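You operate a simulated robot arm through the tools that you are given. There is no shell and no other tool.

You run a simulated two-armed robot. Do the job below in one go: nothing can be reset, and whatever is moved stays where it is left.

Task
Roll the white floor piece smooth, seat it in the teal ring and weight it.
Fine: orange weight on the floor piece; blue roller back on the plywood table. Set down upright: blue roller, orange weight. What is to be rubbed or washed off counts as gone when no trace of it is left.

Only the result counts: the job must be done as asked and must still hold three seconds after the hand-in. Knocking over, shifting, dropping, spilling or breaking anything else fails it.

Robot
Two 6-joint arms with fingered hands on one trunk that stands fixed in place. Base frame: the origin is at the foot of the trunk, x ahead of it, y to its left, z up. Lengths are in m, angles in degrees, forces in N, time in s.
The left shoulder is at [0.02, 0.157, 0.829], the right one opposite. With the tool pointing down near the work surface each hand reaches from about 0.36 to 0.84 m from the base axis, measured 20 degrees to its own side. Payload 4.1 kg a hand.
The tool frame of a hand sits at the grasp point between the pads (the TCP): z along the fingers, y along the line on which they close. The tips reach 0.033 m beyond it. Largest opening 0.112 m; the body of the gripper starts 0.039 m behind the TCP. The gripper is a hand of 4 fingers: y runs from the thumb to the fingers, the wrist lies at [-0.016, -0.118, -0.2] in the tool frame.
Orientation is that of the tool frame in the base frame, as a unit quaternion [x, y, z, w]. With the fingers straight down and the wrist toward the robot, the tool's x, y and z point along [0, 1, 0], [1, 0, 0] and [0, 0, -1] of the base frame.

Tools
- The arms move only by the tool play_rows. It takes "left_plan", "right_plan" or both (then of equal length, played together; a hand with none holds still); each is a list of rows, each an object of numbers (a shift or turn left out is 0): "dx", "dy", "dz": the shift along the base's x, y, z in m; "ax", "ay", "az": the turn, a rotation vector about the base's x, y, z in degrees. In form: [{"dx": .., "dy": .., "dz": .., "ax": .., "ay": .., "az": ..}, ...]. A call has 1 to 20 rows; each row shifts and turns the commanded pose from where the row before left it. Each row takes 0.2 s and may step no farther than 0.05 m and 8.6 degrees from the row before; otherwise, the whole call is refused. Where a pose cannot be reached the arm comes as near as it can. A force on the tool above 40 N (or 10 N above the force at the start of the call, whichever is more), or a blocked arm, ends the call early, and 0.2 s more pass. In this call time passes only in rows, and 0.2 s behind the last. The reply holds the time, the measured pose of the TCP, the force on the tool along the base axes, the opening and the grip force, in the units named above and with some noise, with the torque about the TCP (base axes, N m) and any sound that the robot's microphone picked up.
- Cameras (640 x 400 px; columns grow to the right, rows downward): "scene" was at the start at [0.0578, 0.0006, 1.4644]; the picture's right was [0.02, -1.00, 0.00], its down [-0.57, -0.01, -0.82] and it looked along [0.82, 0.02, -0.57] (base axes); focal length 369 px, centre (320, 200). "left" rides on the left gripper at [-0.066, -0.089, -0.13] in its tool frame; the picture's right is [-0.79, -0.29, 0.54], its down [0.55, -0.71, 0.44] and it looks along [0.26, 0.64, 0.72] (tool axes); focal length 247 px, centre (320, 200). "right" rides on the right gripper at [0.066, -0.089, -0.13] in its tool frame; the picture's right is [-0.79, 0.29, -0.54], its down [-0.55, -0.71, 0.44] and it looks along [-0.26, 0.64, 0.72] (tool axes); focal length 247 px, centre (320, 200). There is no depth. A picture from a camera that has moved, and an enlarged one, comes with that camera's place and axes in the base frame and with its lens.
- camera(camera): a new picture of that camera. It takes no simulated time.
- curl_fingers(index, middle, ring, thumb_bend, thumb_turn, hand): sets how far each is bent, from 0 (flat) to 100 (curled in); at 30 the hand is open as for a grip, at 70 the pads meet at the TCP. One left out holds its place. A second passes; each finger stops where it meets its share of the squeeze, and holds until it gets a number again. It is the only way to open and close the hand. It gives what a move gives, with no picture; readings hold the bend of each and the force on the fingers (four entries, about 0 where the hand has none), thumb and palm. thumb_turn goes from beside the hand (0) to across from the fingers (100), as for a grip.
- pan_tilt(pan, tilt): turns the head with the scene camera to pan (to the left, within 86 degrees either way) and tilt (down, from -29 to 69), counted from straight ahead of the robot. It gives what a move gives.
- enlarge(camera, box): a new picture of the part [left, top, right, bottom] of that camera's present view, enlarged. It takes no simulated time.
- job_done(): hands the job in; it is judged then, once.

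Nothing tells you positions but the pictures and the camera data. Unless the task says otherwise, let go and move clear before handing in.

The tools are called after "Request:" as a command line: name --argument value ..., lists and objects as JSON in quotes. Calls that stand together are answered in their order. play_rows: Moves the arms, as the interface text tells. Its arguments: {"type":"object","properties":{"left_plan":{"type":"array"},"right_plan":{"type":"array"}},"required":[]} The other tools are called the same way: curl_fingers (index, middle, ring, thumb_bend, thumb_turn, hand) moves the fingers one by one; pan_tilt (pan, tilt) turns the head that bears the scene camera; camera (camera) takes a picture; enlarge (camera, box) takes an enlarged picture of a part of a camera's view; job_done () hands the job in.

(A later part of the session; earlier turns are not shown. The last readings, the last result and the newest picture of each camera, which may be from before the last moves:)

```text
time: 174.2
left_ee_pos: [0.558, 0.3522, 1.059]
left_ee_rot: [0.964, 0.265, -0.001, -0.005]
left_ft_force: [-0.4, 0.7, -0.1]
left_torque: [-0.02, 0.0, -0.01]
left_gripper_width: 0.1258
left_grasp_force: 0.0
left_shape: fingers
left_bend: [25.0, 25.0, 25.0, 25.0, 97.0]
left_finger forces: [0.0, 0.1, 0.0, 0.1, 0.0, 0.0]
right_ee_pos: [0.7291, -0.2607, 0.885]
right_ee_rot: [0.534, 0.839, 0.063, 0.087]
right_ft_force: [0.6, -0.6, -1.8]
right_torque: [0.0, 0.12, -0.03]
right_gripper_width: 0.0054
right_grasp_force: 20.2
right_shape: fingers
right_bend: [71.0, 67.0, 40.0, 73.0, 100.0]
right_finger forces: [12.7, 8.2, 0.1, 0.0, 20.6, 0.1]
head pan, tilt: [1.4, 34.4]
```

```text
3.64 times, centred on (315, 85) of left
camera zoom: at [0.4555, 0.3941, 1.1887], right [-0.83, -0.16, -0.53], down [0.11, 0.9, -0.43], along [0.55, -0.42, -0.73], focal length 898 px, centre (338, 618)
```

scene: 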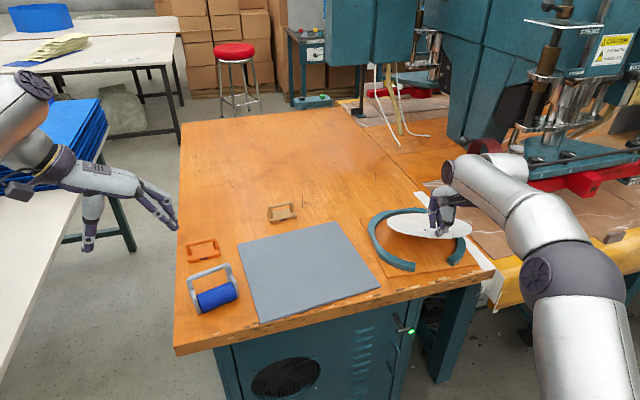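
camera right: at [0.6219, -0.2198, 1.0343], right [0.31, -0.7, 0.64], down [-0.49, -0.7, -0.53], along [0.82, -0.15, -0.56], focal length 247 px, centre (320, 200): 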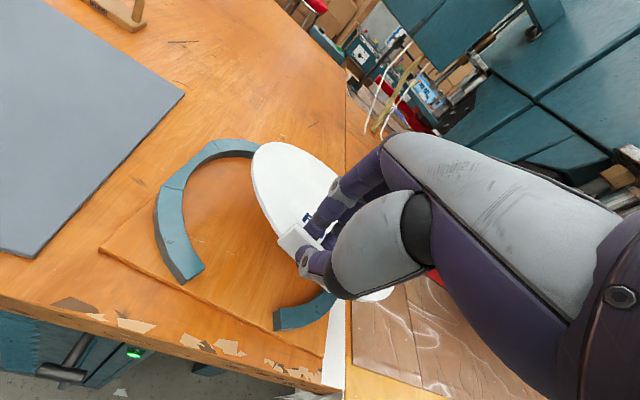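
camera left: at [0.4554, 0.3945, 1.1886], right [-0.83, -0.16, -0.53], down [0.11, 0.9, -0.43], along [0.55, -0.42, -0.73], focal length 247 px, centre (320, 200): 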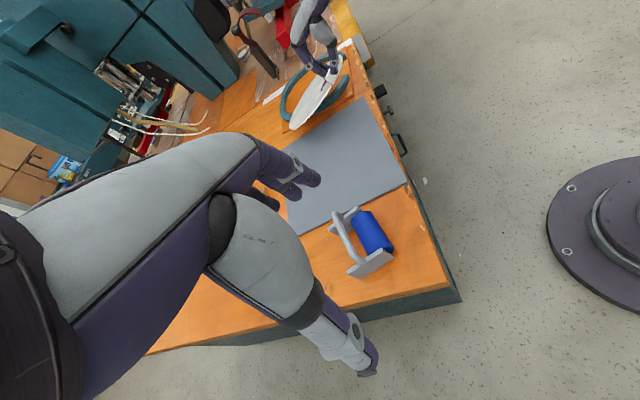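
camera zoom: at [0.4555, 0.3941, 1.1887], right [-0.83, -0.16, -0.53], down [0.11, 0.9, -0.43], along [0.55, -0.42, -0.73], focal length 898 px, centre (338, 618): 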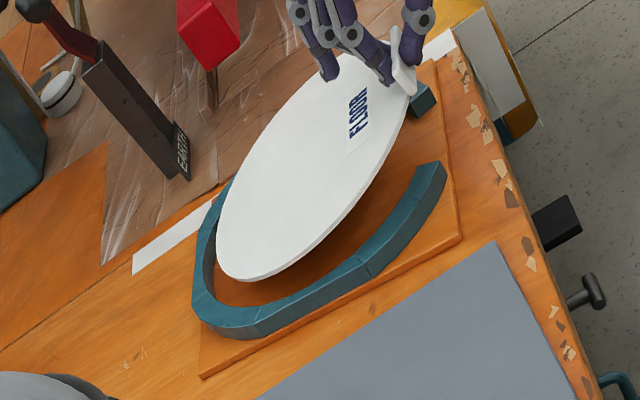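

The far rim is just inside the ring's far wall. The disc centre looks ~5 mm right, so I'll rotate +2.5° about the tab and lower the far rim further in.

Request:
play_rows --right_plan '[{"az": 2.5}, {"dz": -0.006}, {"dz": -0.005}]'

Request:
enlarge --camera "scene" --box '[360, 190, 490, 280]'

Request:
enlarge --camera "left" --box '[260, 30, 370, 140]'

```text
time: 175.0
left_ee_pos: [0.5574, 0.3511, 1.0589]
left_ee_rot: [0.964, 0.265, -0.002, -0.004]
left_ft_force: [-0.5, 0.4, 0.9]
left_torque: [0.02, 0.02, 0.0]
left_gripper_width: 0.1258
left_grasp_force: 0.1
left_shape: fingers
left_bend: [25.0, 25.0, 25.0, 25.0, 97.0]
left_finger forces: [0.1, 0.0, 0.0, 0.0, 0.0, 0.0]
right_ee_pos: [0.7279, -0.2605, 0.8742]
right_ee_rot: [0.516, 0.85, 0.065, 0.085]
right_ft_force: [-0.6, 0.1, -0.7]
right_torque: [-0.02, 0.15, -0.01]
right_gripper_width: 0.005
right_grasp_force: 20.3
right_shape: fingers
right_bend: [71.0, 67.0, 40.0, 73.0, 100.0]
right_finger forces: [12.6, 8.2, 0.0, 0.1, 20.6, 0.1]
head pan, tilt: [1.4, 34.4]
```

```text
4.44 times, centred on (425, 235) of scene
camera zoom: at [0.0578, 0.0006, 1.4644], right [0.02, -1.0, 0.0], down [-0.57, -0.01, -0.82], along [0.82, 0.02, -0.57], focal length 1638 px, centre (-147, 44)
```

zoom: 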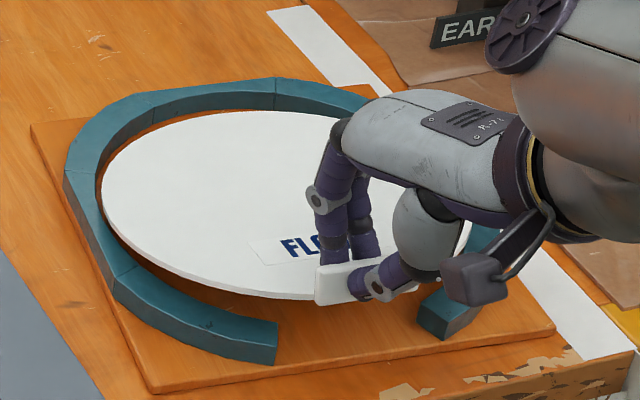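

```text
3.64 times, centred on (315, 85) of left
camera zoom: at [0.4556, 0.3941, 1.1887], right [-0.83, -0.16, -0.53], down [0.11, 0.9, -0.43], along [0.55, -0.42, -0.73], focal length 898 px, centre (338, 618)
```

zoom: 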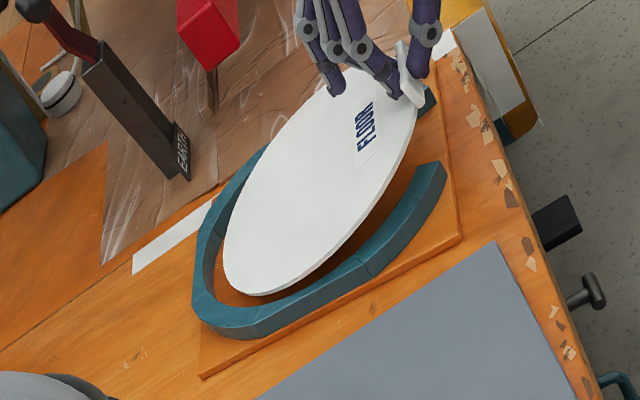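

Good fit: left gap ≈ 3–4 mm, far rim inside. Continuing to lower the near side, easing back 3 mm in x as the disc levels out.

Request:
play_rows --right_plan '[{"dz": -0.006}, {"dx": -0.001, "dz": -0.006}, {"dx": -0.001, "dz": -0.006}]'

Request:
enlarge --camera "scene" --box '[360, 190, 490, 280]'

Request:
enlarge --camera "left" --box '[260, 30, 370, 140]'

```text
time: 175.8
left_ee_pos: [0.556, 0.3521, 1.0592]
left_ee_rot: [0.964, 0.265, -0.002, -0.003]
left_ft_force: [0.0, 0.1, -0.7]
left_torque: [0.0, 0.0, 0.0]
left_gripper_width: 0.1256
left_grasp_force: 0.2
left_shape: fingers
left_bend: [25.0, 25.0, 25.0, 25.0, 97.0]
left_finger forces: [0.1, 0.0, 0.0, 0.0, 0.0, 0.0]
right_ee_pos: [0.7267, -0.2606, 0.856]
right_ee_rot: [0.516, 0.85, 0.065, 0.085]
right_ft_force: [0.1, 0.2, -0.7]
right_torque: [0.06, 0.05, 0.0]
right_gripper_width: 0.0048
right_grasp_force: 18.8
right_shape: fingers
right_bend: [71.0, 68.0, 40.0, 73.0, 100.0]
right_finger forces: [11.4, 7.4, 0.0, 0.0, 19.3, 0.0]
head pan, tilt: [1.4, 34.4]
```

```text
4.44 times, centred on (425, 235) of scene
camera zoom: at [0.0578, 0.0006, 1.4644], right [0.02, -1.0, 0.0], down [-0.57, -0.01, -0.82], along [0.82, 0.02, -0.57], focal length 1638 px, centre (-147, 44)
```

zoom: 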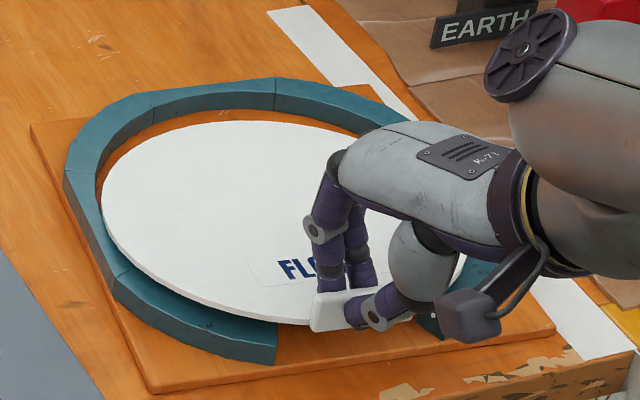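

```text
3.64 times, centred on (315, 85) of left
camera zoom: at [0.4555, 0.3941, 1.1887], right [-0.83, -0.16, -0.53], down [0.11, 0.9, -0.43], along [0.55, -0.42, -0.73], focal length 898 px, centre (338, 618)
```

zoom: 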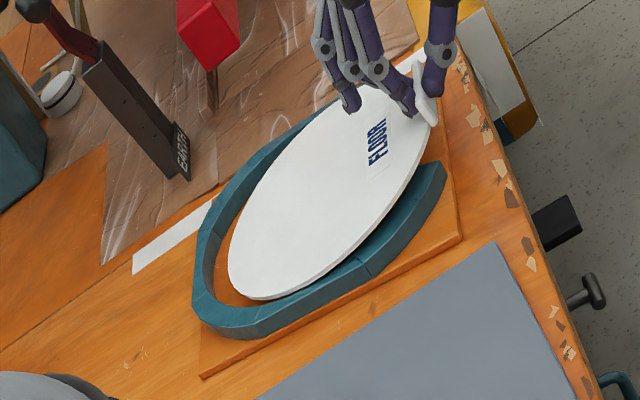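

The far rim is on the base but the disc is ~1.4 cm too close to me (its near rim would land on the ring's near arcs). Raising slightly and shifting it forward.

Request:
play_rows --right_plan '[{"dz": 0.004}, {"dx": 0.006, "dy": 0.0013}, {"dx": 0.006, "dy": 0.0013}]'

Request:
enlarge --camera "scene" --box '[360, 190, 490, 280]'

Request:
enlarge --camera "left" --box '[260, 30, 370, 140]'

```text
time: 176.6
left_ee_pos: [0.5568, 0.3516, 1.0588]
left_ee_rot: [0.964, 0.265, -0.002, -0.004]
left_ft_force: [-0.4, 0.1, 0.6]
left_torque: [0.04, -0.02, -0.01]
left_gripper_width: 0.1256
left_grasp_force: 0.0
left_shape: fingers
left_bend: [25.0, 25.0, 25.0, 25.0, 97.0]
left_finger forces: [0.0, 0.1, 0.0, 0.0, 0.0, 0.0]
right_ee_pos: [0.738, -0.2583, 0.8596]
right_ee_rot: [0.515, 0.851, 0.065, 0.084]
right_ft_force: [-0.4, -0.1, 0.2]
right_torque: [0.02, 0.1, -0.01]
right_gripper_width: 0.0047
right_grasp_force: 19.8
right_shape: fingers
right_bend: [71.0, 68.0, 40.0, 73.0, 100.0]
right_finger forces: [12.2, 7.3, 0.0, 0.1, 19.6, 0.0]
head pan, tilt: [1.4, 34.4]
```

```text
4.44 times, centred on (425, 235) of scene
camera zoom: at [0.0578, 0.0005, 1.4644], right [0.02, -1.0, 0.0], down [-0.57, -0.01, -0.82], along [0.82, 0.02, -0.57], focal length 1638 px, centre (-147, 44)
```

zoom: 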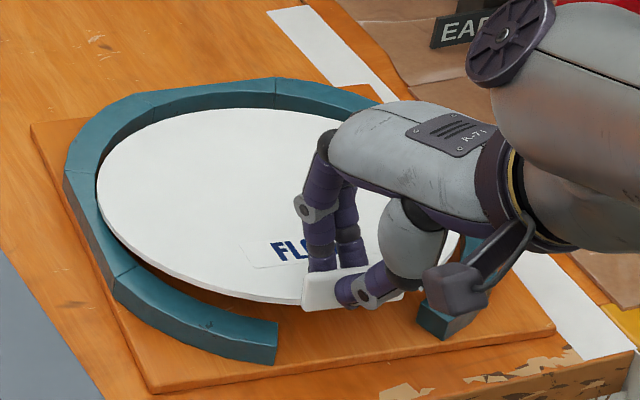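

```text
3.64 times, centred on (315, 85) of left
camera zoom: at [0.4555, 0.394, 1.1887], right [-0.83, -0.16, -0.53], down [0.11, 0.9, -0.43], along [0.55, -0.42, -0.73], focal length 898 px, centre (338, 618)
```

zoom: 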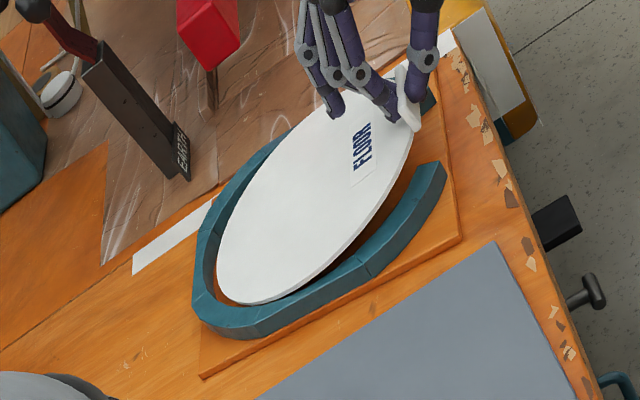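

Nearly there: I'll nudge 3 mm forward and 2.5 mm right, then lower the near side.

Request:
play_rows --right_plan '[{"dx": 0.003, "dy": -0.0025}, {"dz": -0.006}, {"dz": -0.006}]'

Request:
enlarge --camera "scene" --box '[360, 190, 490, 280]'

Request:
enlarge --camera "left" --box '[260, 30, 370, 140]'

```text
time: 177.4
left_ee_pos: [0.5573, 0.3515, 1.0585]
left_ee_rot: [0.964, 0.265, -0.002, -0.004]
left_ft_force: [0.1, -0.7, 0.1]
left_torque: [-0.02, -0.02, -0.01]
left_gripper_width: 0.1257
left_grasp_force: 0.0
left_shape: fingers
left_bend: [25.0, 25.0, 25.0, 25.0, 97.0]
left_finger forces: [0.1, 0.0, 0.0, 0.0, 0.1, 0.0]
right_ee_pos: [0.7412, -0.2608, 0.8476]
right_ee_rot: [0.516, 0.85, 0.066, 0.084]
right_ft_force: [0.0, -0.7, 0.2]
right_torque: [0.06, 0.07, -0.05]
right_gripper_width: 0.0051
right_grasp_force: 18.9
right_shape: fingers
right_bend: [71.0, 68.0, 40.0, 73.0, 100.0]
right_finger forces: [12.2, 7.1, 0.0, 0.0, 19.2, 0.1]
head pan, tilt: [1.4, 34.4]
```

```text
4.44 times, centred on (425, 235) of scene
camera zoom: at [0.0578, 0.0006, 1.4644], right [0.02, -1.0, 0.0], down [-0.57, -0.01, -0.82], along [0.82, 0.02, -0.57], focal length 1638 px, centre (-147, 44)
```

zoom: 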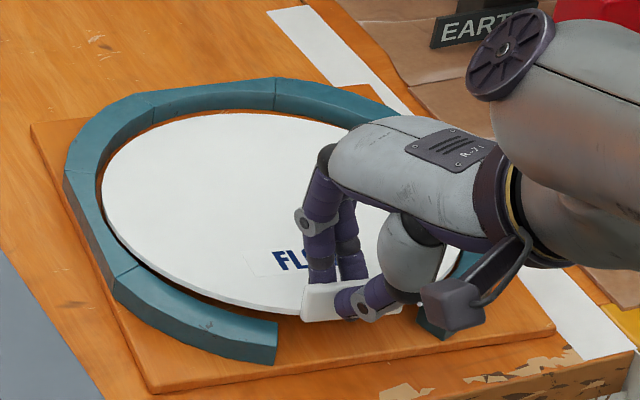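

```text
3.64 times, centred on (315, 85) of left
camera zoom: at [0.4555, 0.3941, 1.1887], right [-0.83, -0.16, -0.53], down [0.11, 0.9, -0.43], along [0.55, -0.42, -0.73], focal length 898 px, centre (338, 618)
```

zoom: 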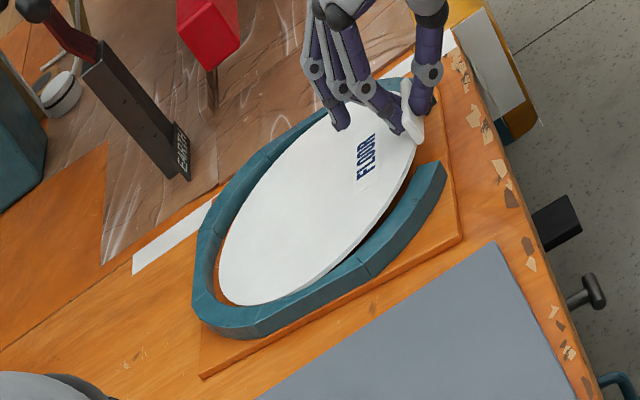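

The disc now looks inside the ring all round. Lowering the near side to the base.

Request:
play_rows --right_plan '[{"dz": -0.005}, {"dz": -0.005}, {"dz": -0.003}]'

Request:
enlarge --camera "scene" --box '[360, 190, 490, 280]'

Request:
enlarge --camera "left" --box '[260, 30, 370, 140]'

```text
time: 178.2
left_ee_pos: [0.5566, 0.3512, 1.0597]
left_ee_rot: [0.964, 0.265, -0.003, -0.004]
left_ft_force: [-0.5, 0.6, -0.1]
left_torque: [0.01, -0.04, -0.02]
left_gripper_width: 0.1256
left_grasp_force: 0.1
left_shape: fingers
left_bend: [25.0, 25.0, 25.0, 25.0, 97.0]
left_finger forces: [0.1, 0.0, 0.0, 0.0, 0.1, 0.1]
right_ee_pos: [0.7425, -0.2607, 0.8364]
right_ee_rot: [0.517, 0.849, 0.066, 0.085]
right_ft_force: [-1.6, -1.5, 6.1]
right_torque: [0.14, 0.0, -0.02]
right_gripper_width: 0.0042
right_grasp_force: 19.8
right_shape: fingers
right_bend: [72.0, 68.0, 40.0, 73.0, 100.0]
right_finger forces: [11.8, 6.9, 0.2, 0.1, 20.7, 0.0]
head pan, tilt: [1.4, 34.4]
```

```text
4.44 times, centred on (425, 235) of scene
camera zoom: at [0.0576, 0.0006, 1.4644], right [0.02, -1.0, 0.0], down [-0.57, -0.01, -0.82], along [0.82, 0.02, -0.57], focal length 1638 px, centre (-147, 44)
```

zoom: 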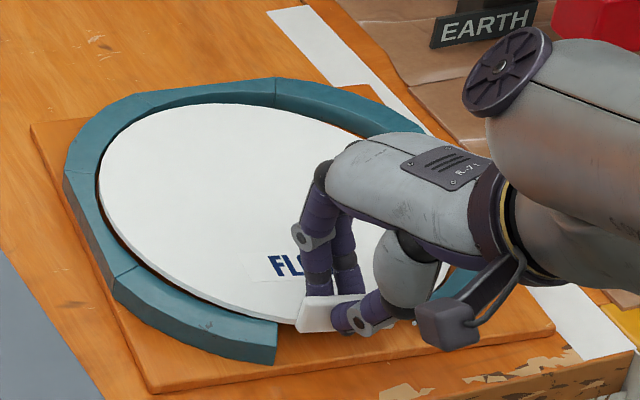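

```text
3.64 times, centred on (315, 85) of left
camera zoom: at [0.4554, 0.394, 1.1888], right [-0.83, -0.16, -0.54], down [0.11, 0.9, -0.43], along [0.55, -0.42, -0.73], focal length 898 px, centre (338, 618)
```

zoom: 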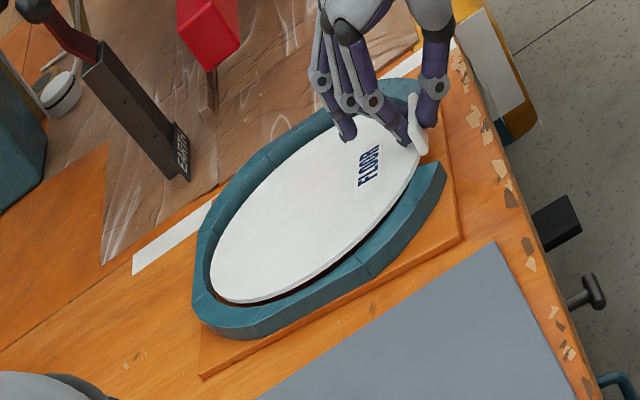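

The disc's near-left rim is touching the ring's left end: it's ~4 mm too far left. Lifting slightly, shifting right, and lowering again.

Request:
play_rows --right_plan '[{"dz": 0.006}, {"dx": -0.001, "dy": -0.0045}, {"dz": -0.004}, {"dz": -0.003}]'

Request:
enlarge --camera "scene" --box '[360, 190, 490, 280]'

Request:
enlarge --camera "left" --box '[280, 40, 380, 130]'

Request:
enlarge --camera "right" --box '[150, 100, 400, 320]'

```text
time: 179.2
left_ee_pos: [0.5583, 0.352, 1.0604]
left_ee_rot: [0.964, 0.264, -0.002, -0.003]
left_ft_force: [-0.4, -0.1, 0.7]
left_torque: [-0.01, -0.01, -0.01]
left_gripper_width: 0.1254
left_grasp_force: 0.0
left_shape: fingers
left_bend: [25.0, 25.0, 25.0, 25.0, 97.0]
left_finger forces: [0.1, 0.1, 0.0, 0.0, 0.0, 0.1]
right_ee_pos: [0.7416, -0.2658, 0.8356]
right_ee_rot: [0.515, 0.85, 0.067, 0.087]
right_ft_force: [1.1, -0.2, 5.0]
right_torque: [0.14, -0.02, -0.02]
right_gripper_width: 0.0045
right_grasp_force: 19.4
right_shape: fingers
right_bend: [72.0, 68.0, 40.0, 73.0, 100.0]
right_finger forces: [12.3, 7.7, 0.0, 0.1, 19.4, 0.0]
head pan, tilt: [1.4, 34.4]
```

```text
4.44 times, centred on (425, 235) of scene
camera zoom: at [0.0577, 0.0006, 1.4644], right [0.02, -1.0, 0.0], down [-0.57, -0.01, -0.82], along [0.82, 0.02, -0.57], focal length 1638 px, centre (-147, 44)
```

zoom: 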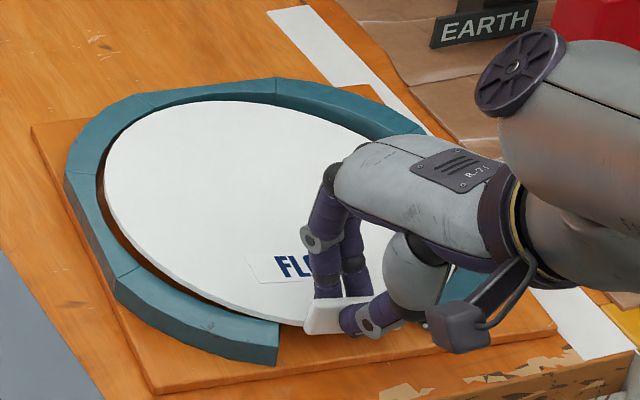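

```text
4.44 times, centred on (330, 85) of left
camera zoom: at [0.4555, 0.3941, 1.1888], right [-0.83, -0.16, -0.54], down [0.11, 0.9, -0.43], along [0.55, -0.42, -0.73], focal length 1098 px, centre (276, 711)
```

zoom: 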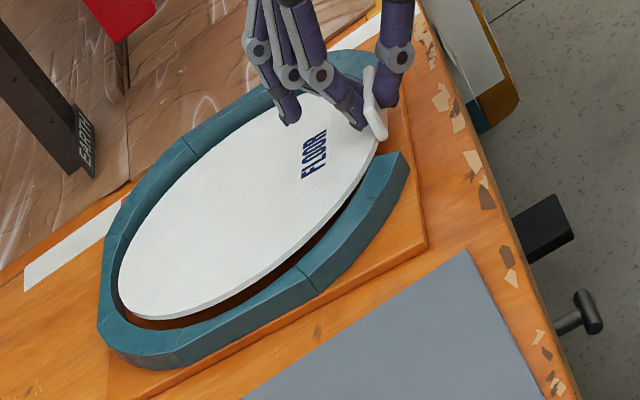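

```text
1.82 times, centred on (275, 210) of right
camera zoom: at [0.6054, -0.2515, 0.9403], right [0.49, -0.58, 0.65], down [-0.27, -0.81, -0.52], along [0.83, 0.08, -0.56], focal length 449 px, centre (402, 182)
```

zoom: 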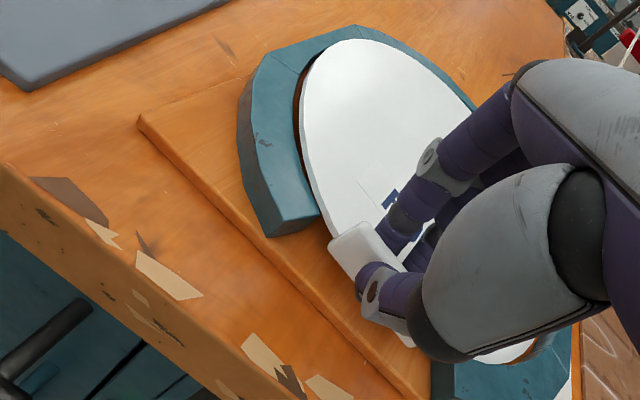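

Still resting on the near-left end corner by a hair. Trying a small offset forward/right and lowering again.

Request:
play_rows --right_plan '[{"dz": 0.004}, {"dx": 0.004, "dy": -0.002}, {"dz": -0.004}, {"dz": -0.003}]'

Request:
enlarge --camera "scene" --box '[360, 190, 490, 280]'

Request:
enlarge --camera "right" --box '[200, 100, 360, 260]'

```text
time: 180.2
left_ee_pos: [0.5573, 0.3523, 1.0597]
left_ee_rot: [0.964, 0.265, -0.002, -0.004]
left_ft_force: [0.3, 0.3, 0.6]
left_torque: [0.03, 0.0, 0.0]
left_gripper_width: 0.1258
left_grasp_force: 0.1
left_shape: fingers
left_bend: [25.0, 25.0, 25.0, 25.0, 97.0]
left_finger forces: [0.0, 0.1, 0.1, 0.0, 0.0, 0.0]
right_ee_pos: [0.7439, -0.267, 0.8308]
right_ee_rot: [0.515, 0.851, 0.065, 0.083]
right_ft_force: [-1.9, 0.2, 0.0]
right_torque: [-0.02, 0.03, 0.06]
right_gripper_width: 0.0044
right_grasp_force: 19.9
right_shape: fingers
right_bend: [71.0, 68.0, 40.0, 73.0, 100.0]
right_finger forces: [11.3, 8.4, 0.1, 0.0, 19.8, 0.0]
head pan, tilt: [1.4, 34.4]
```

```text
4.44 times, centred on (425, 235) of scene
camera zoom: at [0.0578, 0.0006, 1.4644], right [0.02, -1.0, 0.0], down [-0.57, -0.01, -0.82], along [0.82, 0.02, -0.57], focal length 1638 px, centre (-147, 44)
```

zoom: 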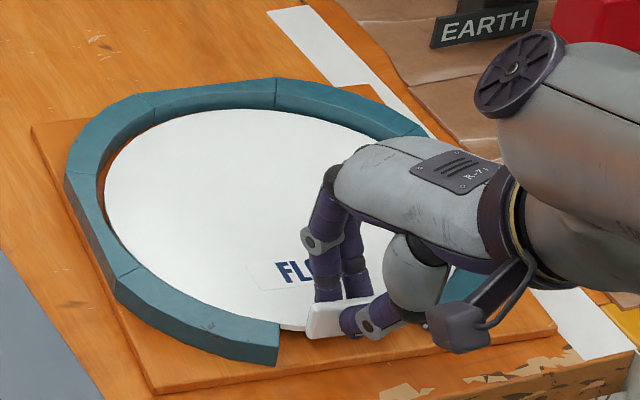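

```text
2.50 times, centred on (280, 180) of right
camera zoom: at [0.6091, -0.2532, 0.9366], right [0.49, -0.58, 0.64], down [-0.27, -0.81, -0.52], along [0.83, 0.08, -0.56], focal length 617 px, centre (420, 250)
```

zoom: 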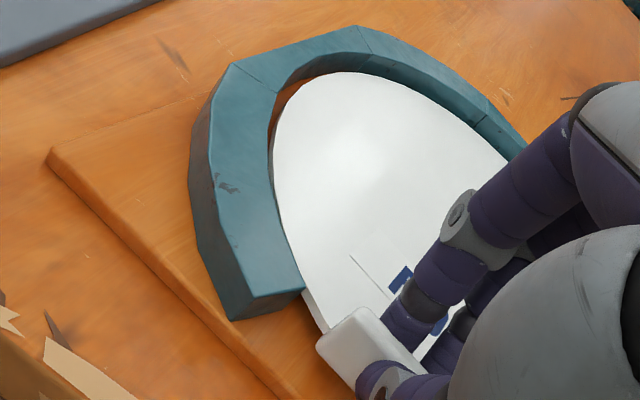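

It dropped into the ring — the disc is now below the ring's top all around the visible side. Lowering the last couple of millimetres to feel the base.

Request:
play_rows --right_plan '[{"dz": -0.002}, {"dz": -0.002}]'

```text
time: 180.8
left_ee_pos: [0.5586, 0.3526, 1.0597]
left_ee_rot: [0.964, 0.266, -0.002, -0.004]
left_ft_force: [-0.3, -0.1, -0.6]
left_torque: [-0.02, -0.05, 0.01]
left_gripper_width: 0.1257
left_grasp_force: 0.0
left_shape: fingers
left_bend: [25.0, 25.0, 25.0, 25.0, 97.0]
left_finger forces: [0.0, 0.1, 0.0, 0.0, 0.0, 0.0]
right_ee_pos: [0.7447, -0.2662, 0.827]
right_ee_rot: [0.515, 0.85, 0.065, 0.085]
right_ft_force: [0.4, 0.2, -0.6]
right_torque: [-0.01, -0.05, 0.02]
right_gripper_width: 0.0044
right_grasp_force: 20.1
right_shape: fingers
right_bend: [71.0, 68.0, 40.0, 73.0, 100.0]
right_finger forces: [11.5, 8.4, 0.1, 0.0, 19.8, 0.0]
head pan, tilt: [1.4, 34.4]
```

Request:
play_rows --right_plan '[{"dz": -0.002}, {"dz": -0.001}]'

Request:
enlarge --camera "scene" --box '[360, 190, 490, 280]'

Request:
enlarge --camera "left" --box '[280, 40, 380, 130]'

```text
time: 181.4
left_ee_pos: [0.5579, 0.3528, 1.0588]
left_ee_rot: [0.964, 0.265, -0.002, -0.004]
left_ft_force: [-0.1, -0.3, 0.5]
left_torque: [-0.04, 0.0, -0.01]
left_gripper_width: 0.1255
left_grasp_force: 0.1
left_shape: fingers
left_bend: [25.0, 25.0, 25.0, 25.0, 97.0]
left_finger forces: [0.0, 0.0, 0.1, 0.0, 0.1, 0.0]
right_ee_pos: [0.7435, -0.2669, 0.8252]
right_ee_rot: [0.516, 0.85, 0.067, 0.085]
right_ft_force: [0.8, 0.7, 0.7]
right_torque: [0.0, -0.08, 0.06]
right_gripper_width: 0.0043
right_grasp_force: 19.5
right_shape: fingers
right_bend: [71.0, 68.0, 40.0, 73.0, 100.0]
right_finger forces: [11.5, 8.8, 0.0, 0.0, 19.7, 0.0]
head pan, tilt: [1.4, 34.4]
```

```text
4.44 times, centred on (425, 235) of scene
camera zoom: at [0.0578, 0.0006, 1.4644], right [0.02, -1.0, 0.0], down [-0.57, -0.01, -0.82], along [0.82, 0.02, -0.57], focal length 1638 px, centre (-147, 44)
```

zoom: 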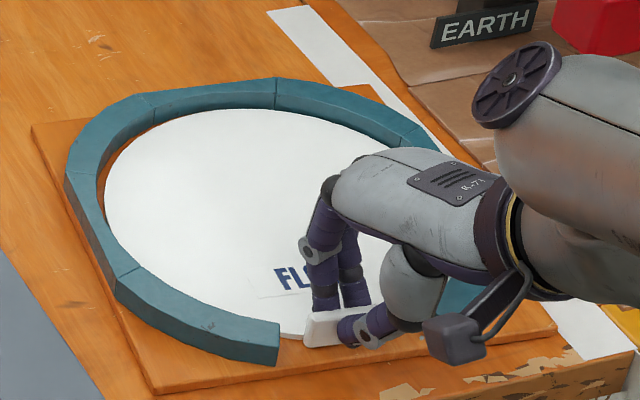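

```text
4.44 times, centred on (330, 85) of left
camera zoom: at [0.4555, 0.3941, 1.1887], right [-0.83, -0.16, -0.53], down [0.11, 0.9, -0.43], along [0.55, -0.42, -0.73], focal length 1098 px, centre (276, 711)
```

zoom: 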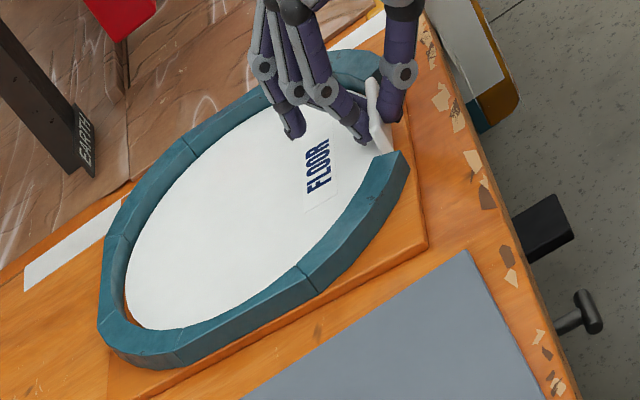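

Seated nicely. Opening the right hand to release the tab.

Request:
curl_fingers --hand "right" --index 48 --middle 48 --ring 40 --thumb_bend 52

Request:
play_rows --right_plan '[{"dx": -0.002, "dz": 0.01}, {"dx": -0.004, "dz": 0.02}, {"dx": -0.006, "dz": 0.03}, {"dx": -0.02, "dz": 0.03}, {"dx": -0.03, "dz": 0.03}]'

Request:
enlarge --camera "scene" --box '[360, 190, 490, 280]'

Request:
enlarge --camera "left" --box '[280, 40, 380, 130]'

```text
time: 182.4
left_ee_pos: [0.558, 0.3515, 1.0599]
left_ee_rot: [0.964, 0.265, -0.002, -0.004]
left_ft_force: [-0.2, -0.7, -0.8]
left_torque: [-0.01, -0.01, 0.0]
left_gripper_width: 0.1259
left_grasp_force: 0.0
left_shape: fingers
left_bend: [25.0, 25.0, 25.0, 25.0, 97.0]
left_finger forces: [0.1, 0.0, 0.1, 0.1, 0.0, 0.1]
right_ee_pos: [0.7438, -0.268, 0.8235]
right_ee_rot: [0.516, 0.85, 0.064, 0.085]
right_ft_force: [0.8, -0.7, 0.1]
right_torque: [-0.01, 0.02, 0.0]
right_gripper_width: 0.057
right_grasp_force: 0.0
right_shape: fingers
right_bend: [48.0, 48.0, 40.0, 52.0, 100.0]
right_finger forces: [0.1, 0.0, 0.0, 0.1, 0.0, 0.0]
head pan, tilt: [1.4, 34.4]
```

```text
time: 183.6
left_ee_pos: [0.5575, 0.3516, 1.0588]
left_ee_rot: [0.964, 0.265, -0.003, -0.004]
left_ft_force: [0.5, -0.1, -0.2]
left_torque: [0.02, 0.0, -0.01]
left_gripper_width: 0.1255
left_grasp_force: 0.0
left_shape: fingers
left_bend: [25.0, 25.0, 25.0, 25.0, 97.0]
left_finger forces: [0.0, 0.0, 0.0, 0.0, 0.0, 0.0]
right_ee_pos: [0.6805, -0.2674, 0.9451]
right_ee_rot: [0.515, 0.85, 0.065, 0.084]
right_ft_force: [0.3, 0.3, -0.2]
right_torque: [-0.02, 0.05, -0.01]
right_gripper_width: 0.0571
right_grasp_force: 0.1
right_shape: fingers
right_bend: [48.0, 48.0, 40.0, 52.0, 100.0]
right_finger forces: [0.1, 0.1, 0.0, 0.0, 0.1, 0.1]
head pan, tilt: [1.4, 34.4]
```

```text
4.44 times, centred on (425, 235) of scene
camera zoom: at [0.0583, 0.0005, 1.4643], right [0.02, -1.0, 0.0], down [-0.57, -0.01, -0.82], along [0.82, 0.02, -0.57], focal length 1638 px, centre (-147, 44)
```

zoom: 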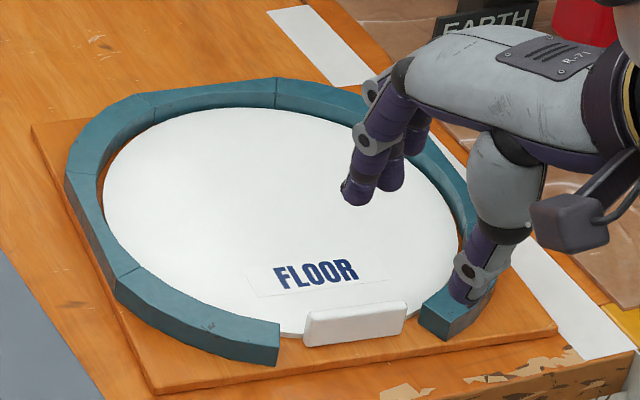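

```text
4.44 times, centred on (330, 85) of left
camera zoom: at [0.456, 0.3941, 1.1885], right [-0.83, -0.16, -0.53], down [0.11, 0.9, -0.43], along [0.55, -0.42, -0.73], focal length 1098 px, centre (276, 711)
```

zoom: 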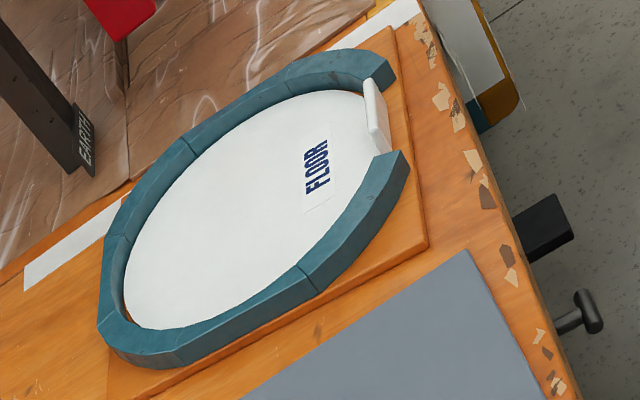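

The floor piece is seated in the ring with its tab in the gap. Next is the orange weight; I'll park the right hand a bit and measure the weight.

Request:
play_rows --right_plan '[{"dx": -0.03, "dy": -0.01, "dz": 0.03}, {"dx": -0.03, "dy": -0.01, "dz": 0.03}]'

Request:
enlarge --camera "scene" --box '[170, 220, 260, 320]'

Request:
enlarge --camera "scene" --box '[180, 230, 230, 270]'

Request:
camera --camera "right"

```text
time: 184.2
left_ee_pos: [0.558, 0.3523, 1.059]
left_ee_rot: [0.964, 0.264, -0.002, -0.004]
left_ft_force: [0.1, -0.4, -0.4]
left_torque: [-0.02, 0.04, -0.02]
left_gripper_width: 0.1256
left_grasp_force: 0.2
left_shape: fingers
left_bend: [25.0, 25.0, 25.0, 25.0, 97.0]
left_finger forces: [0.0, 0.1, 0.0, 0.1, 0.0, 0.1]
right_ee_pos: [0.6206, -0.2864, 1.0043]
right_ee_rot: [0.515, 0.851, 0.065, 0.084]
right_ft_force: [0.7, -0.7, 0.1]
right_torque: [0.01, 0.03, -0.01]
right_gripper_width: 0.0571
right_grasp_force: 0.0
right_shape: fingers
right_bend: [48.0, 48.0, 40.0, 52.0, 100.0]
right_finger forces: [0.0, 0.0, 0.0, 0.0, 0.1, 0.1]
head pan, tilt: [1.4, 34.4]
```

```text
4.00 times, centred on (215, 270) of scene
camera zoom: at [0.0584, 0.0006, 1.4643], right [0.02, -1.0, 0.0], down [-0.57, -0.01, -0.82], along [0.82, 0.02, -0.57], focal length 1474 px, centre (740, -80)
```

zoom: 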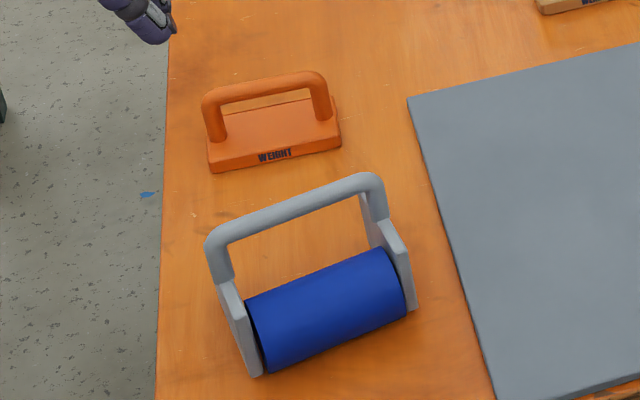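

```text
10.00 times, centred on (205, 250) of scene
camera zoom: at [0.0584, 0.0006, 1.4643], right [0.02, -1.0, 0.0], down [-0.57, -0.01, -0.82], along [0.82, 0.02, -0.57], focal length 3686 px, centre (1470, -300)
```

zoom: 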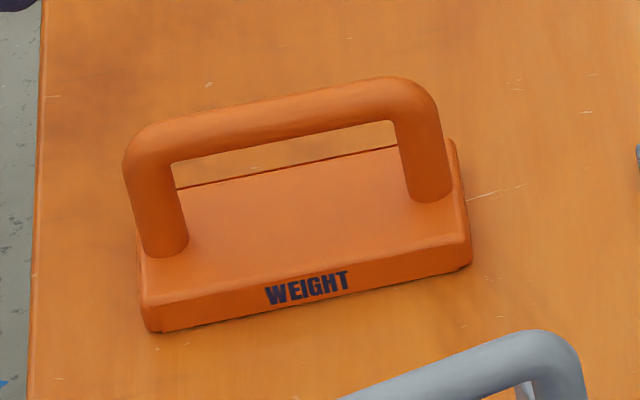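

```text
taken
camera right: at [0.4862, -0.273, 1.1104], right [0.5, -0.58, 0.64], down [-0.27, -0.81, -0.52], along [0.83, 0.08, -0.56], focal length 247 px, centre (320, 200)
```

right: 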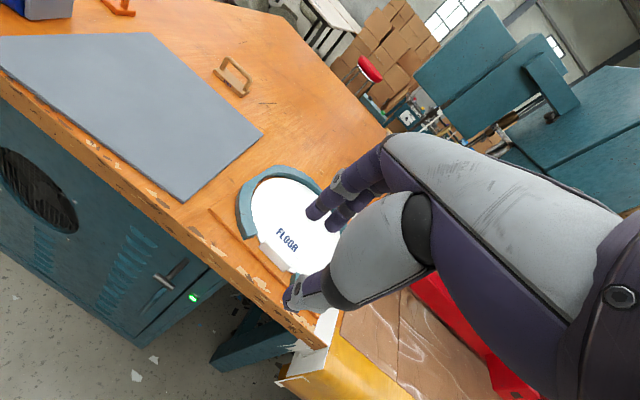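

The weight's handle bar is at about (0.791, 0.331, 0.824), yaw ≈ 19°. I'll bring the left hand around to that heading, tilted slightly forward for reach, and hover over it.

Request:
curl_fingers --hand "left" --index 50 --middle 50 --ring 30 --thumb_bend 52 --thumb_turn 100

Request:
play_rows --left_plan '[{"dx": 0.01, "az": 7.77}, {"dx": 0.01, "az": 7.77}, {"dx": 0.012, "dy": -0.003, "az": 7.77}, {"dx": 0.015, "dy": -0.004, "az": 7.77}, {"dx": 0.015, "dy": -0.004, "az": 7.77}, {"dx": 0.015, "dy": -0.004, "az": 7.77}, {"dx": 0.015, "dy": -0.004, "az": 7.77}, {"dx": 0.015, "dy": -0.004, "az": 7.77}, {"dx": 0.015, "dy": -0.004, "az": 7.77}, {"dx": 0.015, "dy": -0.004, "az": 7.77}]'

Request:
camera --camera "left"

Request:
camera --camera "scene"

```text
time: 185.2
left_ee_pos: [0.5572, 0.3522, 1.0592]
left_ee_rot: [0.964, 0.264, -0.002, -0.004]
left_ft_force: [-0.1, 1.0, 0.6]
left_torque: [0.0, 0.0, -0.01]
left_gripper_width: 0.0551
left_grasp_force: 0.0
left_shape: fingers
left_bend: [50.0, 50.0, 30.0, 52.0, 100.0]
left_finger forces: [0.0, 0.0, 0.0, 0.0, 0.0, 0.0]
right_ee_pos: [0.6216, -0.287, 1.0051]
right_ee_rot: [0.516, 0.85, 0.065, 0.085]
right_ft_force: [-0.6, 0.6, -0.1]
right_torque: [-0.01, 0.0, 0.01]
right_gripper_width: 0.0571
right_grasp_force: 0.2
right_shape: fingers
right_bend: [48.0, 48.0, 40.0, 52.0, 100.0]
right_finger forces: [0.0, 0.1, 0.0, 0.0, 0.1, 0.0]
head pan, tilt: [1.4, 34.4]
```

```text
time: 187.4
left_ee_pos: [0.6918, 0.3219, 1.0568]
left_ee_rot: [0.585, 0.811, -0.003, -0.001]
left_ft_force: [-0.7, -0.4, 0.4]
left_torque: [-0.03, -0.02, 0.0]
left_gripper_width: 0.0551
left_grasp_force: 0.0
left_shape: fingers
left_bend: [50.0, 50.0, 30.0, 52.0, 100.0]
left_finger forces: [0.1, 0.0, 0.0, 0.0, 0.0, 0.0]
right_ee_pos: [0.6204, -0.287, 1.0044]
right_ee_rot: [0.515, 0.85, 0.065, 0.085]
right_ft_force: [0.5, 0.2, 0.6]
right_torque: [0.02, 0.02, -0.02]
right_gripper_width: 0.057
right_grasp_force: 0.2
right_shape: fingers
right_bend: [48.0, 48.0, 40.0, 52.0, 100.0]
right_finger forces: [0.0, 0.0, 0.0, 0.0, 0.0, 0.1]
head pan, tilt: [1.4, 34.4]
```

```text
taken
camera left: at [0.6286, 0.2322, 1.1862], right [-0.02, -0.84, -0.54], down [-0.85, 0.3, -0.43], along [0.52, 0.45, -0.73], focal length 247 px, centre (320, 200)
```

left: 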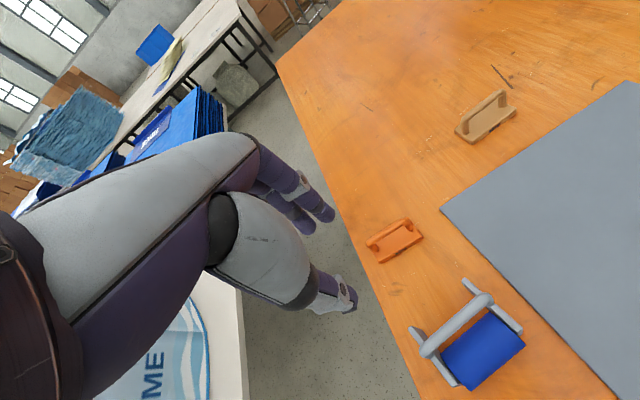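

```text
taken
```

scene: 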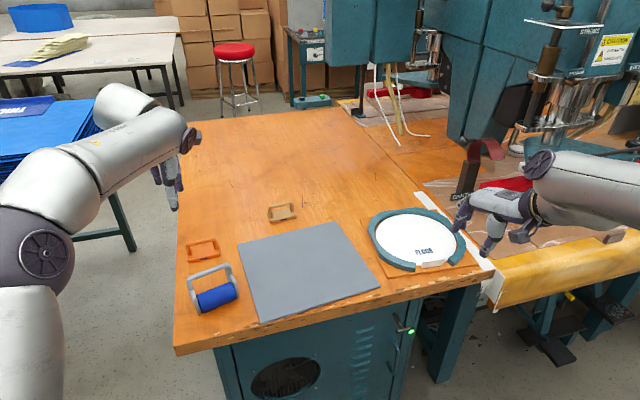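

Request:
enlarge --camera "left" --box '[350, 200, 450, 280]'

```text
5.00 times, centred on (400, 240) of left
camera zoom: at [0.6286, 0.2322, 1.1862], right [-0.02, -0.84, -0.54], down [-0.85, 0.3, -0.43], along [0.52, 0.45, -0.73], focal length 1235 px, centre (-80, 0)
```

zoom: 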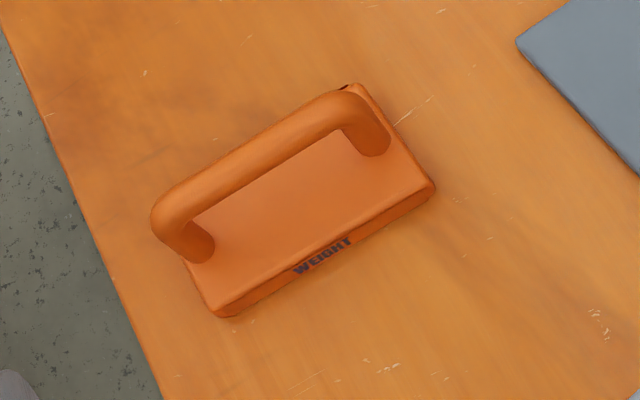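

My estimate matches the close-up within 2 mm. Tilting the hand 22° forward and moving to the pre-grasp point above the bar.

Request:
play_rows --left_plan '[{"dx": 0.02, "dy": -0.001, "dz": -0.02, "ax": 2.35, "ay": -6.95}, {"dx": 0.02, "dy": -0.001, "dz": -0.02, "ax": 2.35, "ay": -6.95}, {"dx": 0.019, "dy": -0.002, "dz": -0.02, "ax": 2.35, "ay": -6.95}, {"dz": -0.035}, {"dz": -0.034}]'

Request:
camera --camera "left"

Request:
enlarge --camera "scene" --box '[150, 170, 290, 290]'

```text
time: 188.6
left_ee_pos: [0.7486, 0.319, 0.9265]
left_ee_rot: [0.575, 0.797, 0.151, 0.109]
left_ft_force: [-0.2, 0.3, 0.1]
left_torque: [0.0, 0.04, 0.02]
left_gripper_width: 0.0552
left_grasp_force: 0.0
left_shape: fingers
left_bend: [50.0, 50.0, 30.0, 52.0, 100.0]
left_finger forces: [0.0, 0.1, 0.1, 0.1, 0.1, 0.0]
right_ee_pos: [0.6208, -0.2872, 1.0058]
right_ee_rot: [0.516, 0.85, 0.065, 0.085]
right_ft_force: [-1.4, 0.2, 0.2]
right_torque: [-0.01, -0.01, -0.01]
right_gripper_width: 0.057
right_grasp_force: 0.2
right_shape: fingers
right_bend: [48.0, 48.0, 40.0, 52.0, 100.0]
right_finger forces: [0.0, 0.1, 0.1, 0.1, 0.1, 0.1]
head pan, tilt: [1.4, 34.4]
```

```text
taken
camera left: at [0.6453, 0.2147, 1.0134], right [0.18, -0.77, -0.61], down [-0.65, 0.37, -0.67], along [0.74, 0.52, -0.43], focal length 247 px, centre (320, 200)
```

left: 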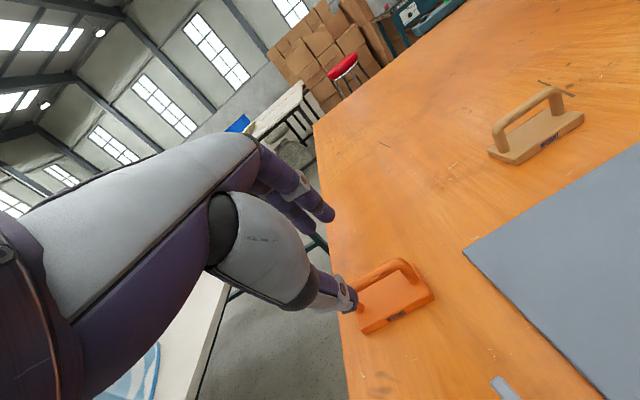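

```text
3.33 times, centred on (220, 230) of scene
camera zoom: at [0.0576, 0.0005, 1.4644], right [0.02, -1.0, 0.0], down [-0.57, -0.01, -0.82], along [0.82, 0.02, -0.57], focal length 1229 px, centre (653, 100)
```

zoom: 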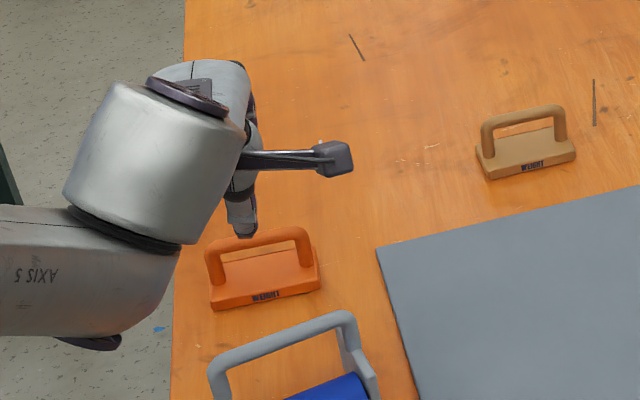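

Request:
enlarge --camera "left" --box '[320, 230, 450, 350]'

```text
3.33 times, centred on (385, 290) of left
camera zoom: at [0.6453, 0.2147, 1.0134], right [0.18, -0.77, -0.61], down [-0.65, 0.37, -0.67], along [0.74, 0.52, -0.43], focal length 823 px, centre (103, -100)
```

zoom: 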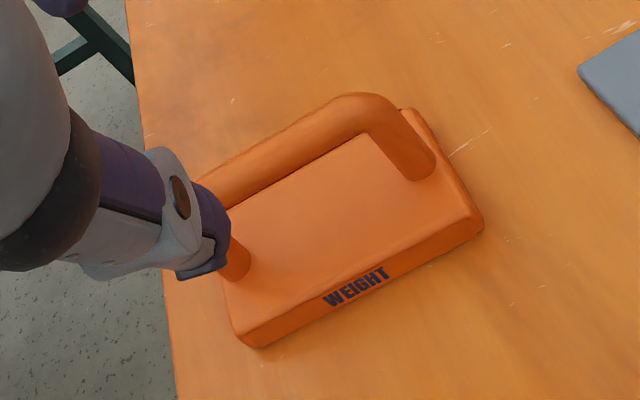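

Alignment is good. Advancing along the finger direction onto the bar.

Request:
play_rows --left_plan '[{"dx": 0.0075, "dy": 0.0022, "dz": -0.018}, {"dx": 0.0075, "dy": 0.0022, "dz": -0.018}, {"dx": 0.0075, "dy": 0.0022, "dz": -0.018}, {"dx": 0.0055, "dy": 0.0018, "dz": -0.0135}, {"dx": 0.005, "dy": 0.0016, "dz": -0.0125}]'

Request:
enlarge --camera "left" --box '[270, 180, 430, 320]'

Request:
enlarge --camera "scene" --box '[150, 190, 270, 290]'

```text
time: 189.8
left_ee_pos: [0.7855, 0.327, 0.8468]
left_ee_rot: [0.574, 0.797, 0.153, 0.109]
left_ft_force: [0.3, -0.5, -0.5]
left_torque: [-0.01, 0.0, 0.02]
left_gripper_width: 0.0552
left_grasp_force: 0.1
left_shape: fingers
left_bend: [50.0, 50.0, 30.0, 52.0, 100.0]
left_finger forces: [0.0, 0.0, 0.0, 0.1, 0.0, 0.0]
right_ee_pos: [0.6212, -0.288, 1.0058]
right_ee_rot: [0.515, 0.85, 0.065, 0.084]
right_ft_force: [-0.2, 0.0, 0.4]
right_torque: [0.02, 0.0, -0.01]
right_gripper_width: 0.0571
right_grasp_force: 0.1
right_shape: fingers
right_bend: [48.0, 48.0, 40.0, 52.0, 100.0]
right_finger forces: [0.1, 0.0, 0.1, 0.0, 0.0, 0.0]
head pan, tilt: [1.4, 34.4]
```

```text
2.86 times, centred on (350, 250) of left
camera zoom: at [0.6809, 0.2231, 0.9337], right [0.19, -0.77, -0.61], down [-0.65, 0.37, -0.67], along [0.74, 0.52, -0.43], focal length 706 px, centre (234, 57)
```

zoom: 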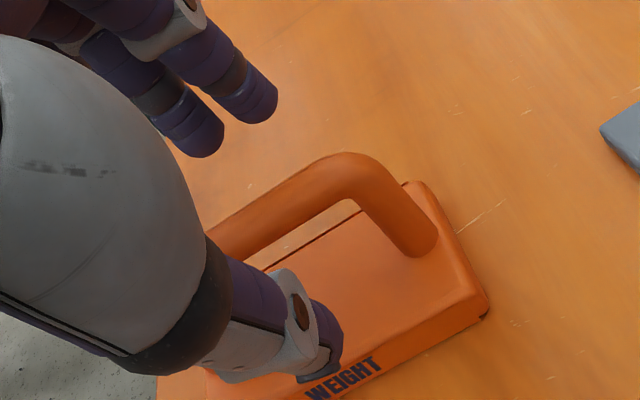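

```text
4.00 times, centred on (210, 240) of scene
camera zoom: at [0.0577, 0.0005, 1.4644], right [0.02, -1.0, 0.0], down [-0.57, -0.01, -0.82], along [0.82, 0.02, -0.57], focal length 1474 px, centre (760, 40)
```

zoom: 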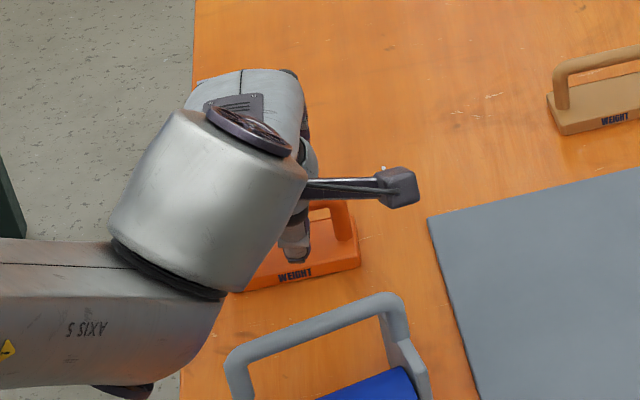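

The bar sits between thumb and index/middle near the fingertips. Closing those three digits.

Request:
curl_fingers --hand "left" --index 85 --middle 85 --thumb_bend 85

Request:
enlarge --camera "left" --box '[270, 180, 430, 320]'

```text
time: 190.8
left_ee_pos: [0.786, 0.3262, 0.8465]
left_ee_rot: [0.575, 0.796, 0.152, 0.11]
left_ft_force: [0.8, -0.7, -0.3]
left_torque: [0.01, 0.05, 0.0]
left_gripper_width: 0.0093
left_grasp_force: 18.1
left_shape: fingers
left_bend: [71.0, 68.0, 30.0, 68.0, 100.0]
left_finger forces: [10.3, 8.3, 0.0, 0.0, 19.0, 0.0]
right_ee_pos: [0.621, -0.2868, 1.006]
right_ee_rot: [0.516, 0.85, 0.065, 0.085]
right_ft_force: [-0.1, 0.6, -0.4]
right_torque: [0.03, -0.01, 0.04]
right_gripper_width: 0.0569
right_grasp_force: 0.1
right_shape: fingers
right_bend: [48.0, 48.0, 40.0, 52.0, 100.0]
right_finger forces: [0.0, 0.1, 0.0, 0.0, 0.0, 0.0]
head pan, tilt: [1.4, 34.4]
```

```text
2.86 times, centred on (350, 250) of left
camera zoom: at [0.681, 0.2229, 0.9336], right [0.18, -0.77, -0.61], down [-0.65, 0.37, -0.67], along [0.74, 0.52, -0.44], focal length 706 px, centre (234, 57)
```

zoom: 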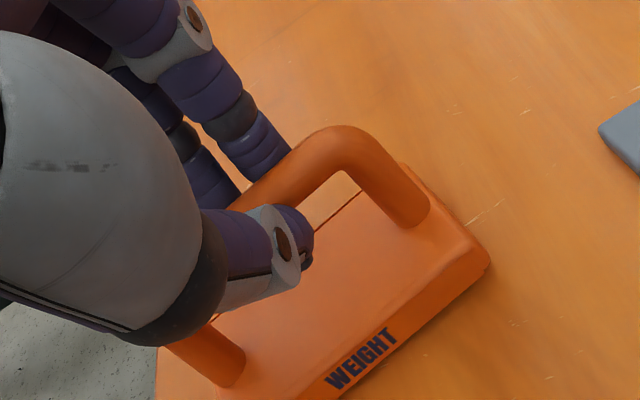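

Solid pinch on the bar (19 N). Lifting gently.

Request:
play_rows --left_plan '[{"dz": 0.005}, {"dz": 0.01}, {"dz": 0.015}]'

Request:
enlarge --camera "left" --box '[270, 180, 430, 320]'

```text
time: 191.6
left_ee_pos: [0.7847, 0.3276, 0.8761]
left_ee_rot: [0.575, 0.797, 0.151, 0.109]
left_ft_force: [0.1, -0.2, -5.0]
left_torque: [-0.03, 0.06, -0.01]
left_gripper_width: 0.0094
left_grasp_force: 18.3
left_shape: fingers
left_bend: [71.0, 68.0, 30.0, 69.0, 100.0]
left_finger forces: [10.9, 7.2, 0.0, 0.0, 19.0, 0.1]
right_ee_pos: [0.6208, -0.2879, 1.0057]
right_ee_rot: [0.515, 0.85, 0.065, 0.084]
right_ft_force: [0.4, 0.1, 0.3]
right_torque: [0.01, 0.02, 0.02]
right_gripper_width: 0.057
right_grasp_force: 0.0
right_shape: fingers
right_bend: [48.0, 48.0, 40.0, 52.0, 100.0]
right_finger forces: [0.0, 0.1, 0.0, 0.0, 0.0, 0.0]
head pan, tilt: [1.4, 34.4]
```

```text
2.86 times, centred on (350, 250) of left
camera zoom: at [0.6805, 0.2241, 0.9626], right [0.18, -0.77, -0.61], down [-0.65, 0.37, -0.67], along [0.74, 0.52, -0.44], focal length 706 px, centre (234, 57)
```

zoom: 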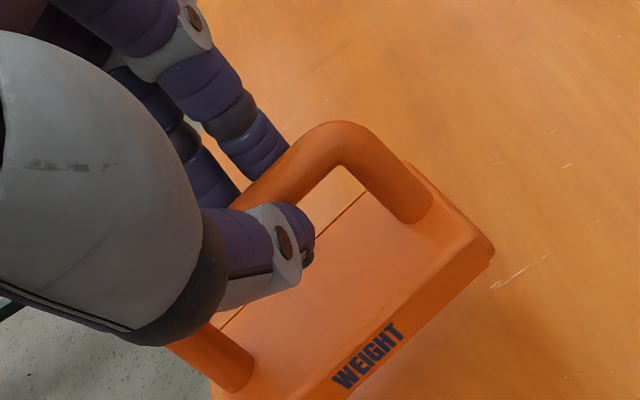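

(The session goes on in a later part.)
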